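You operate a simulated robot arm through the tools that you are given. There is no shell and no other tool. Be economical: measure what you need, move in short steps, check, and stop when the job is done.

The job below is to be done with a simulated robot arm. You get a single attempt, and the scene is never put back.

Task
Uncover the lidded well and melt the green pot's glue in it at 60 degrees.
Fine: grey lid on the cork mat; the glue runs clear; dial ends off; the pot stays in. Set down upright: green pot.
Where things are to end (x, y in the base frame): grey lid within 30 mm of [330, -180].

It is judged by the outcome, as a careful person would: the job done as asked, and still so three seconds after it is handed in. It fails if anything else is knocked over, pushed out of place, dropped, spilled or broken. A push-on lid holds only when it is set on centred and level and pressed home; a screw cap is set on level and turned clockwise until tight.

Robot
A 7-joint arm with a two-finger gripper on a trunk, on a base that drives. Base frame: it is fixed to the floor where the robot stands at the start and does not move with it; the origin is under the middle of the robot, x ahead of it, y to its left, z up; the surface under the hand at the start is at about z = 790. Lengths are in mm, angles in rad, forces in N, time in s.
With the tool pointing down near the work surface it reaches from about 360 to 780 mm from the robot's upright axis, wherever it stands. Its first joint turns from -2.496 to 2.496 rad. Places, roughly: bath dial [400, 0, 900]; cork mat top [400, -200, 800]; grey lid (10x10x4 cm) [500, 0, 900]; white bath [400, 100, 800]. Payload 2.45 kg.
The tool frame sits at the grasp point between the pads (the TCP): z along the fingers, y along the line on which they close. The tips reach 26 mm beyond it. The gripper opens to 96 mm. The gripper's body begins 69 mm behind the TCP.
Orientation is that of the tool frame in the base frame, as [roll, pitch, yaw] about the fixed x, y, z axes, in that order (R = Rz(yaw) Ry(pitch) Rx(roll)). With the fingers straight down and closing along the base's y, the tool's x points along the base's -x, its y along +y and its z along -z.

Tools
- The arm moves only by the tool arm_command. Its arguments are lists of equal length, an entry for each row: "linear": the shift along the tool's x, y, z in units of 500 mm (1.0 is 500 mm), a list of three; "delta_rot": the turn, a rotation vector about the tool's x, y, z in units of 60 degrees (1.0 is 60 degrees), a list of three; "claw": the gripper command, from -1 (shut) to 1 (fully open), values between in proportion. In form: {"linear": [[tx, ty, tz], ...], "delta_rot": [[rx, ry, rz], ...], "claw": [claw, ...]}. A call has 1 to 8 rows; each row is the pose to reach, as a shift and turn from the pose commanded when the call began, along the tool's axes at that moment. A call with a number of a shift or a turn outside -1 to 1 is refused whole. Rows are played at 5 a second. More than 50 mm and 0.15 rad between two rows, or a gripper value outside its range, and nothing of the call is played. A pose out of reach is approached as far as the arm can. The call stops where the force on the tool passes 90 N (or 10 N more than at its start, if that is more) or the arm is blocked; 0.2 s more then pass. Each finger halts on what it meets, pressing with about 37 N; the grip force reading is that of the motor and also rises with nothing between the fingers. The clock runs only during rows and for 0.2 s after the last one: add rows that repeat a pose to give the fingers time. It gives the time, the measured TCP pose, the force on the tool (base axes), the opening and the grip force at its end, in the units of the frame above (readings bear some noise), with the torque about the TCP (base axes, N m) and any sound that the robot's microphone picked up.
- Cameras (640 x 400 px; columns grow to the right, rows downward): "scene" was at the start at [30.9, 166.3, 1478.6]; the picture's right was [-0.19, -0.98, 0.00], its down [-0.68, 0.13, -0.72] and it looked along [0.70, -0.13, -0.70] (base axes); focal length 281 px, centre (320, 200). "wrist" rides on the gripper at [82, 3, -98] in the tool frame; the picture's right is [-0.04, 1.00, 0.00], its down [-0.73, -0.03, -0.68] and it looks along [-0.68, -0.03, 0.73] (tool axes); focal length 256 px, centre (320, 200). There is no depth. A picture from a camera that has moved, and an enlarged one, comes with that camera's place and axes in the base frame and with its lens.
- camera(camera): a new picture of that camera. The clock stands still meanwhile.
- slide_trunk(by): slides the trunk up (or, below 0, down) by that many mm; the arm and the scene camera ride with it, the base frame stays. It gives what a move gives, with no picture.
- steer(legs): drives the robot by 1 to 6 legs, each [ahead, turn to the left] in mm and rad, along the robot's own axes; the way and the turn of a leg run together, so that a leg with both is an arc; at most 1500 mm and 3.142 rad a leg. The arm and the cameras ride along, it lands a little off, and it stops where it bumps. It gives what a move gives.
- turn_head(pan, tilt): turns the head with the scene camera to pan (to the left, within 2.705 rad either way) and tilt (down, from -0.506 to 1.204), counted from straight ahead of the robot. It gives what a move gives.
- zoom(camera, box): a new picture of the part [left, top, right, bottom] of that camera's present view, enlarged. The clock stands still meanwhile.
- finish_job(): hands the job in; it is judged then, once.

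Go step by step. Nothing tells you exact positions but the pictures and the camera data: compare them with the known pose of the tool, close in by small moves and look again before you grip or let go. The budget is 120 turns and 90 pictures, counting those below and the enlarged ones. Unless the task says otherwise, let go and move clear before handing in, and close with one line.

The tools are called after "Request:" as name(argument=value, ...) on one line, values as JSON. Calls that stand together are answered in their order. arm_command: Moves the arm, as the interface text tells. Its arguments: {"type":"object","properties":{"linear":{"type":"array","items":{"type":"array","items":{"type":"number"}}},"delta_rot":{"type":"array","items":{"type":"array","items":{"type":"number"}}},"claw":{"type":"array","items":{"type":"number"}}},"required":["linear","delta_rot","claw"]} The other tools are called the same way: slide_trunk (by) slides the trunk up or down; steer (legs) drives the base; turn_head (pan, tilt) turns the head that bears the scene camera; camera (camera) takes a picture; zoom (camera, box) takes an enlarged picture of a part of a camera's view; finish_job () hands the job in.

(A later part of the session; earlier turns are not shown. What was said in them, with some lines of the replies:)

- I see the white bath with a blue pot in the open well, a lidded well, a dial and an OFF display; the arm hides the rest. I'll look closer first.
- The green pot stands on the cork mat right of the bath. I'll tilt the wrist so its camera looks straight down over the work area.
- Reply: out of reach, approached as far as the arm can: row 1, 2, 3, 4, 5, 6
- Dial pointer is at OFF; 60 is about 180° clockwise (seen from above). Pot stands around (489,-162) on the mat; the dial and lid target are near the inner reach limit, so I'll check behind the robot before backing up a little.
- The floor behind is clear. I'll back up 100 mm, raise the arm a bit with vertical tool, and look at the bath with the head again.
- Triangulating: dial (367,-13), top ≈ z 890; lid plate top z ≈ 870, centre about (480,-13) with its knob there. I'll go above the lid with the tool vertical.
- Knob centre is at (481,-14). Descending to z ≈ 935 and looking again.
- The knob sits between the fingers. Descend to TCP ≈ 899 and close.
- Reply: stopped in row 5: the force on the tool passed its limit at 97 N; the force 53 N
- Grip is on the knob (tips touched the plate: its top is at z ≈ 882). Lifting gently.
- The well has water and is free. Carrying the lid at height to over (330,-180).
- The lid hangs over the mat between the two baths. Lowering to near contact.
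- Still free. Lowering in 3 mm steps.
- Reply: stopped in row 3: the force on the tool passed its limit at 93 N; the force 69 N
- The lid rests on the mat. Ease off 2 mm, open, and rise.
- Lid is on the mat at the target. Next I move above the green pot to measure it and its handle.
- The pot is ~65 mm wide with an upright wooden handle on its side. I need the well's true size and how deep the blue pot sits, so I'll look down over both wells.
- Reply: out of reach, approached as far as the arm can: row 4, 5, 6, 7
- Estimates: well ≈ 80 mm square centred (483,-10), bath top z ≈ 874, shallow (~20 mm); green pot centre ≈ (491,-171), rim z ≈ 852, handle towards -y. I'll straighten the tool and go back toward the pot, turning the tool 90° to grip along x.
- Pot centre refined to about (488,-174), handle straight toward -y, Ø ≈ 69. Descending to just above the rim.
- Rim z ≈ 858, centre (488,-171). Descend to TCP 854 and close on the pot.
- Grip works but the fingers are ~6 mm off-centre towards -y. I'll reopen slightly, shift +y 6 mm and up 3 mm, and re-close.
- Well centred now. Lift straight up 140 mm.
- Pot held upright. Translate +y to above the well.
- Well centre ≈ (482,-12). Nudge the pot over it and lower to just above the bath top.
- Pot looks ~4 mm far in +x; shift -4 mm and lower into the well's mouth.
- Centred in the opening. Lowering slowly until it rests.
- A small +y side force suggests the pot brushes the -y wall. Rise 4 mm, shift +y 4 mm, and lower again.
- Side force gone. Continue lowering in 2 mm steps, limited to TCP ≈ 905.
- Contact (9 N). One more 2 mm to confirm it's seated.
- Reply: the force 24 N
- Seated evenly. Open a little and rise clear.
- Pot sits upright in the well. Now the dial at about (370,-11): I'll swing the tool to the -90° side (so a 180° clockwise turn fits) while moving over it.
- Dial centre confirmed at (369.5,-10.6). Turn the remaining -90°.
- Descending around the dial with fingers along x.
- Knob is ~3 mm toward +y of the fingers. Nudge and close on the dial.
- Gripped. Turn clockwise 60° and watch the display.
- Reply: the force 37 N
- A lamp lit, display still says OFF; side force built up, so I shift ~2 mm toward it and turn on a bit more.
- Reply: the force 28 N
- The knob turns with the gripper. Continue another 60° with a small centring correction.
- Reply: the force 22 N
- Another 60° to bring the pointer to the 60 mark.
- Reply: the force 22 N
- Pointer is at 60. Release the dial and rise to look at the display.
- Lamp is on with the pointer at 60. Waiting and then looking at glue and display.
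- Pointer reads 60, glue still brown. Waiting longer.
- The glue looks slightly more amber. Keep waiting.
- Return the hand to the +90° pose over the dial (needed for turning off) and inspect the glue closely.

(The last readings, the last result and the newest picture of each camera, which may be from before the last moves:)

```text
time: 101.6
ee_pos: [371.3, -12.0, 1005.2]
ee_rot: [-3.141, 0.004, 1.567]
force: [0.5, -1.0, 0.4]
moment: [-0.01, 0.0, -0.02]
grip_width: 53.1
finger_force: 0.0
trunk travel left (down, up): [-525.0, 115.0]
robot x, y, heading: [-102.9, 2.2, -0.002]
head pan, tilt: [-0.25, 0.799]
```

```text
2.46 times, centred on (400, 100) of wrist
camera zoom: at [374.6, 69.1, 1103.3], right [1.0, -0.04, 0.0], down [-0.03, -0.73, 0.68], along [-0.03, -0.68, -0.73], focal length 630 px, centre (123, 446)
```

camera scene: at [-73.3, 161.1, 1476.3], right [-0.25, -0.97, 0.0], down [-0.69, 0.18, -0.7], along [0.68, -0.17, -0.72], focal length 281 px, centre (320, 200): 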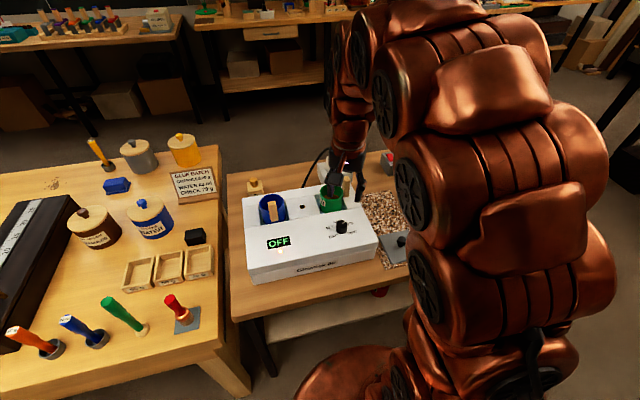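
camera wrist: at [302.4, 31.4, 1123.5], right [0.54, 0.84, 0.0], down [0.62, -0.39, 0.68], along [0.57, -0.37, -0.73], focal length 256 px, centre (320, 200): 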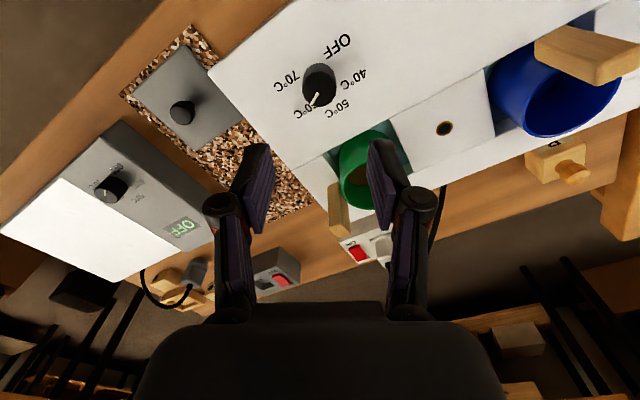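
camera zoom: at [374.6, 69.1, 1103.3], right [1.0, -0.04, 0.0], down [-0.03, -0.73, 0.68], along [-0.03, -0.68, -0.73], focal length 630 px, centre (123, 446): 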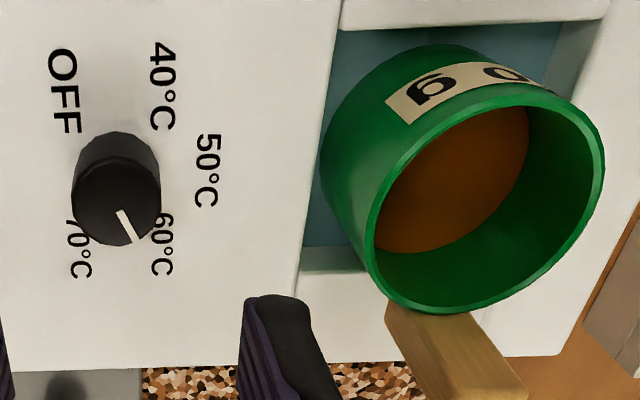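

The glue has gone from dull brown to amber. Wait ~20 s more and compare whether it still changes.

Request:
turn_head(pan=2.7, tilt=0.7)

Request:
turn_head(pan=-2.7, tilt=0.7)

Request:
turn_head(pan=2.7, tilt=0.7)

Request:
turn_head(pan=-2.7, tilt=0.7)

Request:
turn_head(pan=-0.25, tilt=0.8)

Request:
zoom(camera="wrist", box=[270, 20, 530, 180])

Request:
zoom(camera="scene", box=[240, 160, 400, 280])

```text
time: 104.2
ee_pos: [371.4, -11.2, 1005.5]
ee_rot: [-3.139, 0.003, 1.568]
force: [0.1, -0.7, -0.3]
moment: [0.02, -0.03, 0.02]
grip_width: 52.6
finger_force: 0.1
trunk travel left (down, up): [-525.0, 115.0]
robot x, y, heading: [-99.5, -1.3, -0.001]
head pan, tilt: [2.7, 0.7]
```

```text
time: 108.4
ee_pos: [371.9, -12.2, 1005.2]
ee_rot: [-3.14, 0.003, 1.569]
force: [0.0, -0.1, -0.1]
moment: [0.01, -0.01, 0.02]
grip_width: 52.8
finger_force: 0.0
trunk travel left (down, up): [-525.0, 115.0]
robot x, y, heading: [-101.5, -0.7, -0.003]
head pan, tilt: [-2.7, 0.7]
```

```text
time: 112.6
ee_pos: [372.4, -13.1, 1004.7]
ee_rot: [-3.14, 0.004, 1.569]
force: [0.0, 0.3, -0.4]
moment: [-0.04, 0.01, 0.02]
grip_width: 52.7
finger_force: 0.0
trunk travel left (down, up): [-525.0, 115.0]
robot x, y, heading: [-100.8, -3.0, -0.001]
head pan, tilt: [2.7, 0.7]
```

```text
time: 116.8
ee_pos: [371.7, -13.1, 1005.3]
ee_rot: [-3.139, 0.003, 1.569]
force: [0.4, -0.8, 0.4]
moment: [-0.01, -0.01, 0.0]
grip_width: 52.7
finger_force: 0.0
trunk travel left (down, up): [-525.0, 115.0]
robot x, y, heading: [-101.2, 2.7, -0.002]
head pan, tilt: [-2.7, 0.7]
```

```text
time: 119.0
ee_pos: [371.9, -11.6, 1004.1]
ee_rot: [-3.138, 0.004, 1.569]
force: [-0.1, -0.8, 0.8]
moment: [0.01, -0.02, -0.04]
grip_width: 52.8
finger_force: 0.2
trunk travel left (down, up): [-525.0, 115.0]
robot x, y, heading: [-105.2, 0.7, -0.007]
head pan, tilt: [-0.25, 0.799]
```

```text
2.46 times, centred on (400, 100) of wrist
camera zoom: at [374.7, 69.1, 1103.3], right [1.0, -0.04, 0.0], down [-0.03, -0.73, 0.68], along [-0.03, -0.68, -0.73], focal length 630 px, centre (123, 446)
```

zoom: 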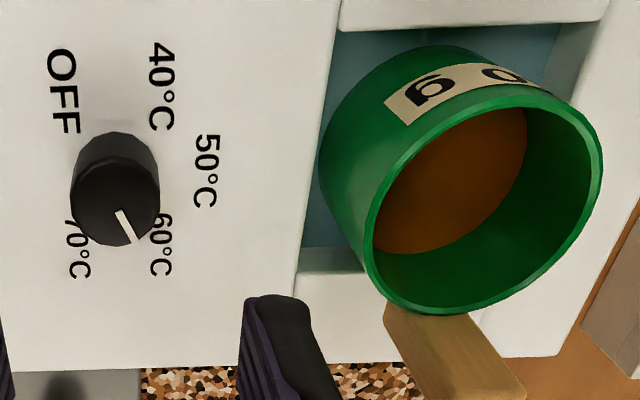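

```text
3.33 times, centred on (320, 220) of scene
camera zoom: at [-73.3, 161.0, 1476.3], right [-0.25, -0.97, 0.0], down [-0.69, 0.18, -0.7], along [0.68, -0.17, -0.72], focal length 937 px, centre (320, 133)
```

zoom: 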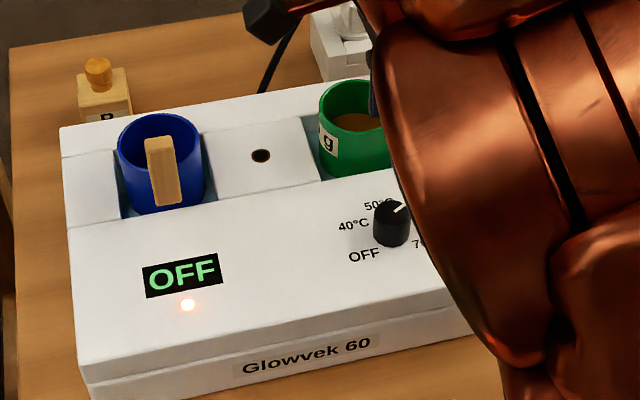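

No further change over 18 s: the glue has run clear amber. Now descend on the dial to turn it back to OFF.

Request:
arm_command(linear=[[0, -0.004, 0.06], [0, -0.004, 0.12], [0, -0.004, 0.17], [0, -0.004, 0.201], [0, -0.004, 0.201], [0, -0.004, 0.201], [0, -0.004, 0.201], [0, -0.004, 0.201]], delta_rot=[[0, 0, 0], [0, 0, 0], [0, 0, 0], [0, 0, 0], [0, 0, 0], [0, 0, 0], [0, 0, 0], [0, 0, 0]], claw=[0.1, 0.1, 0.1, 0.1, 0.1, -0.4, -1, -1])

Request:
camera(camera="wrist")

```text
time: 120.8
ee_pos: [369.1, -12.8, 903.5]
ee_rot: [-3.14, 0.003, 1.568]
force: [-4.8, 1.4, 0.3]
moment: [-0.01, 0.16, 0.01]
grip_width: 29.6
finger_force: 39.1
trunk travel left (down, up): [-525.0, 115.0]
robot x, y, heading: [-102.6, -2.0, -0.0]
head pan, tilt: [-0.25, 0.799]
```

```text
22 pictures are left
camera wrist: at [372.3, 68.0, 1002.3], right [1.0, -0.04, 0.0], down [-0.03, -0.73, 0.68], along [-0.03, -0.68, -0.73], focal length 256 px, centre (320, 200)
```

wrist: 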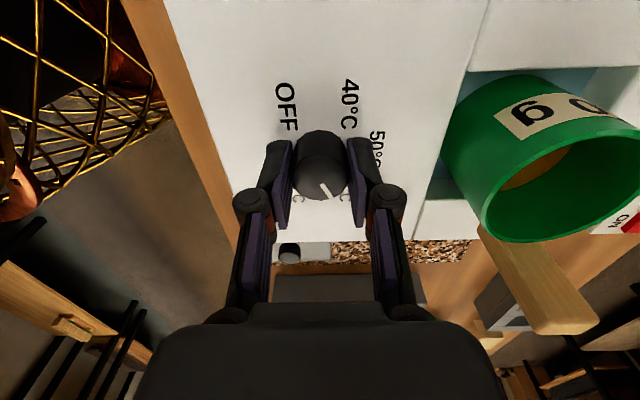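

Well centred. Turn 180° counter-clockwise back to OFF.

Request:
arm_command(linear=[[0, 0, 0], [0, 0, 0], [0, 0, 0], [0, 0, 0], [0, 0, 0], [0, 0, 0], [0, 0, 0], [0, 0, 0]], delta_rot=[[0, 0, -0.125], [0, 0, -0.25], [0, 0, -0.375], [0, 0, -0.5], [0, 0, -0.625], [0, 0, -0.75], [0, 0, -0.875], [0, 0, -1]], claw=[-1, -1, -1, -1, -1, -1, -1, -1])

Request:
arm_command(linear=[[0, 0, 0], [0, 0, 0], [0, 0, 0], [0, 0, 0], [0, 0, 0], [0, 0, 0], [0, 0, 0], [0, 0, 0]], delta_rot=[[0, 0, -0.125], [0, 0, -0.25], [0, 0, -0.375], [0, 0, -0.5], [0, 0, -0.625], [0, 0, -0.75], [0, 0, -0.875], [0, 0, -1]], claw=[-1, -1, -1, -1, -1, -1, -1, -1])

Request:
arm_command(linear=[[0, 0, 0], [0, 0, 0], [0, 0, 0], [0, 0, 0], [0, 0, 0], [0, 0, 0], [0, 0, 0], [0, 0, 0]], delta_rot=[[0, 0, -0.125], [0, 0, -0.25], [0, 0, -0.375], [0, 0, -0.5], [0, 0, -0.625], [0, 0, -0.75], [0, 0, -0.875], [0, 0, -1]], claw=[-1, -1, -1, -1, -1, -1, -1, -1])

Request:
camera(camera="wrist")

Request:
zoom(camera="scene", box=[240, 160, 400, 280])

```text
time: 122.6
ee_pos: [369.8, -12.1, 903.7]
ee_rot: [-3.139, 0.0, 2.618]
force: [14.2, -4.5, -13.0]
moment: [-0.22, -0.87, 0.0]
grip_width: 29.5
finger_force: 44.7
trunk travel left (down, up): [-525.0, 115.0]
robot x, y, heading: [-104.8, 2.0, -0.002]
head pan, tilt: [-0.25, 0.799]
```

```text
time: 124.4
ee_pos: [370.4, -12.3, 904.3]
ee_rot: [-3.139, -0.002, -2.618]
force: [13.4, 5.7, 1.4]
moment: [0.53, -0.48, 0.04]
grip_width: 29.7
finger_force: 45.0
trunk travel left (down, up): [-525.0, 115.0]
robot x, y, heading: [-100.7, -1.9, -0.002]
head pan, tilt: [-0.25, 0.799]
```

```text
time: 126.2
ee_pos: [369.1, -13.0, 903.2]
ee_rot: [3.138, -0.005, -1.569]
force: [1.4, -2.5, 8.1]
moment: [-0.42, -0.15, 0.01]
grip_width: 28.9
finger_force: 45.1
trunk travel left (down, up): [-525.0, 115.0]
robot x, y, heading: [-98.7, 2.9, -0.004]
head pan, tilt: [-0.25, 0.799]
```

```text
21 pictures are left
camera wrist: at [365.3, -95.0, 1002.7], right [-1.0, 0.04, 0.0], down [0.03, 0.74, 0.68], along [0.03, 0.68, -0.74], focal length 256 px, centre (320, 200)
```

wrist: 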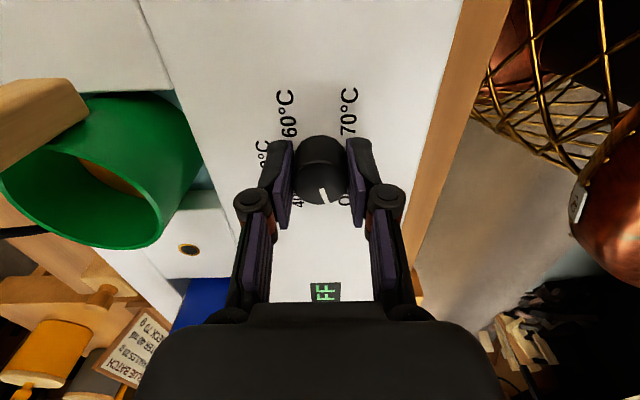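

```text
3.33 times, centred on (320, 220) of scene
camera zoom: at [-73.4, 160.9, 1476.3], right [-0.25, -0.97, 0.0], down [-0.69, 0.18, -0.7], along [0.68, -0.17, -0.72], focal length 937 px, centre (320, 133)
```

zoom: 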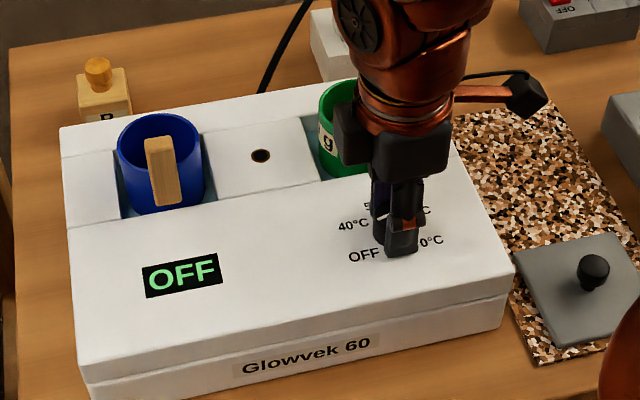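

Lamp is out, but the mark slipped ~18° short of its original angle; turn a further 18° to sit squarely at OFF.

Request:
arm_command(linear=[[0, 0, 0], [0, 0, 0], [0, 0, 0], [0, 0, 0]], delta_rot=[[0, 0, -0.1], [0, 0, -0.2], [0, 0, -0.3], [0, 0, -0.3]], claw=[-1, -1, -1, -1])

Request:
camera(camera="wrist")

```text
time: 127.2
ee_pos: [368.9, -12.7, 903.6]
ee_rot: [3.138, -0.002, -1.256]
force: [8.8, -12.1, -5.4]
moment: [-1.12, -0.47, -0.54]
grip_width: 29.0
finger_force: 45.0
trunk travel left (down, up): [-525.0, 115.0]
robot x, y, heading: [-98.6, -3.2, -0.003]
head pan, tilt: [-0.25, 0.799]
```

```text
19 pictures are left
camera wrist: at [391.0, -91.3, 1002.6], right [-0.96, -0.27, 0.0], down [-0.2, 0.71, 0.68], along [-0.18, 0.65, -0.74], focal length 256 px, centre (320, 200)
```

wrist: 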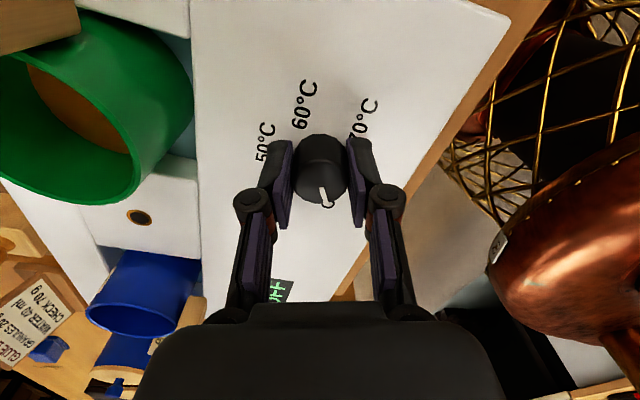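

Torque rose (−0.54 N·m), suggesting the end stop. Release, rise, and check.

Request:
arm_command(linear=[[0, 0, 0], [0, 0, 0], [0, 0, 0], [0, 0, -0.05], [0, 0, -0.12], [0, 0, -0.2], [0, 0, -0.2]], delta_rot=[[0, 0, 0], [0, 0, 0], [0, 0, 0], [0, 0, 0], [0, 0, 0], [0, 0, 0], [0, 0, 0]], claw=[-0.2, 0.1, 0.1, 0.1, 0.1, 0.1, 0.1])

Request:
zoom(camera="wrist", box=[120, 0, 440, 200])

Request:
zoom(camera="scene", box=[260, 160, 420, 280])

```text
time: 128.8
ee_pos: [368.6, -11.4, 1002.5]
ee_rot: [3.141, -0.002, -1.26]
force: [0.2, 0.8, 1.5]
moment: [0.01, -0.01, 0.01]
grip_width: 52.8
finger_force: 0.1
trunk travel left (down, up): [-525.0, 115.0]
robot x, y, heading: [-102.7, -4.2, -0.006]
head pan, tilt: [-0.25, 0.799]
```

```text
2.00 times, centred on (280, 100) of wrist
camera zoom: at [390.7, -90.8, 1102.2], right [-0.96, -0.27, 0.0], down [-0.2, 0.71, 0.68], along [-0.18, 0.65, -0.74], focal length 512 px, centre (400, 400)
```

zoom: 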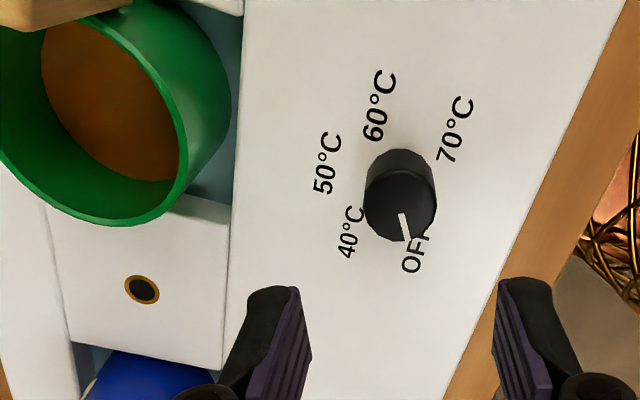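

```text
3.33 times, centred on (340, 220) of scene
camera zoom: at [-73.3, 161.0, 1476.3], right [-0.25, -0.97, 0.0], down [-0.69, 0.18, -0.7], along [0.68, -0.17, -0.72], focal length 937 px, centre (253, 133)
```

zoom: 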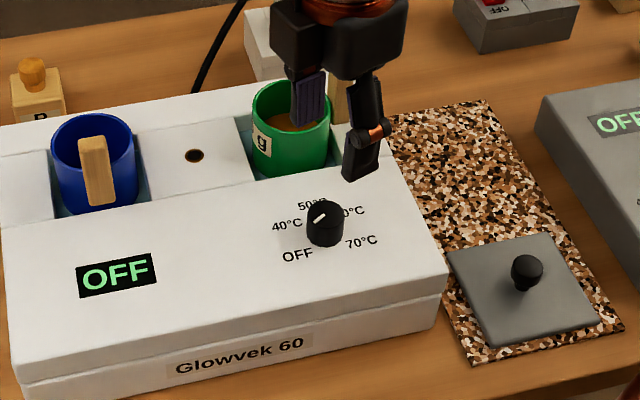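

Pointer is on OFF, lamp out, pot upright in the well, glue clear amber, lid on the mat. Raise the hand clear.

Request:
arm_command(linear=[[0, 0, -0.08], [0, 0, -0.16], [0, 0, -0.16]], delta_rot=[[0, 0, 0], [0, 0, 0], [0, 0, 0]], claw=[0.1, 0.1, 0.1])

Request:
camera(camera="wrist")

```text
time: 129.6
ee_pos: [370.2, -13.4, 1083.1]
ee_rot: [3.138, -0.003, -1.259]
force: [-0.1, -0.4, -0.9]
moment: [0.01, 0.0, 0.03]
grip_width: 52.5
finger_force: 0.0
trunk travel left (down, up): [-525.0, 115.0]
robot x, y, heading: [-102.6, 1.8, -0.006]
head pan, tilt: [-0.25, 0.799]
```

```text
16 pictures are left
camera wrist: at [392.6, -92.0, 1181.4], right [-0.96, -0.27, 0.0], down [-0.2, 0.71, 0.68], along [-0.18, 0.65, -0.74], focal length 256 px, centre (320, 200)
```

wrist: 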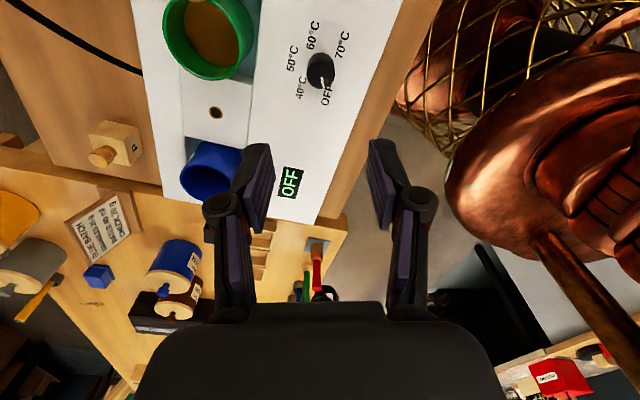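

All the end conditions look met and the hand is clear, so I'm handing in.

Request:
finish_job()

```text
The job is handed in.
```

I handed the job in: the grey lid is on the cork mat at about (330, -180), and the green pot stands upright in the uncovered well. I took the glue as run clear because it went from dull brown to amber at the 60 mark and showed no change over the last 18 s. The dial is back at OFF with the lamp out. The display read OFF the whole time, so the setting was judged from the dial mark, the lamp and the glue's colour.
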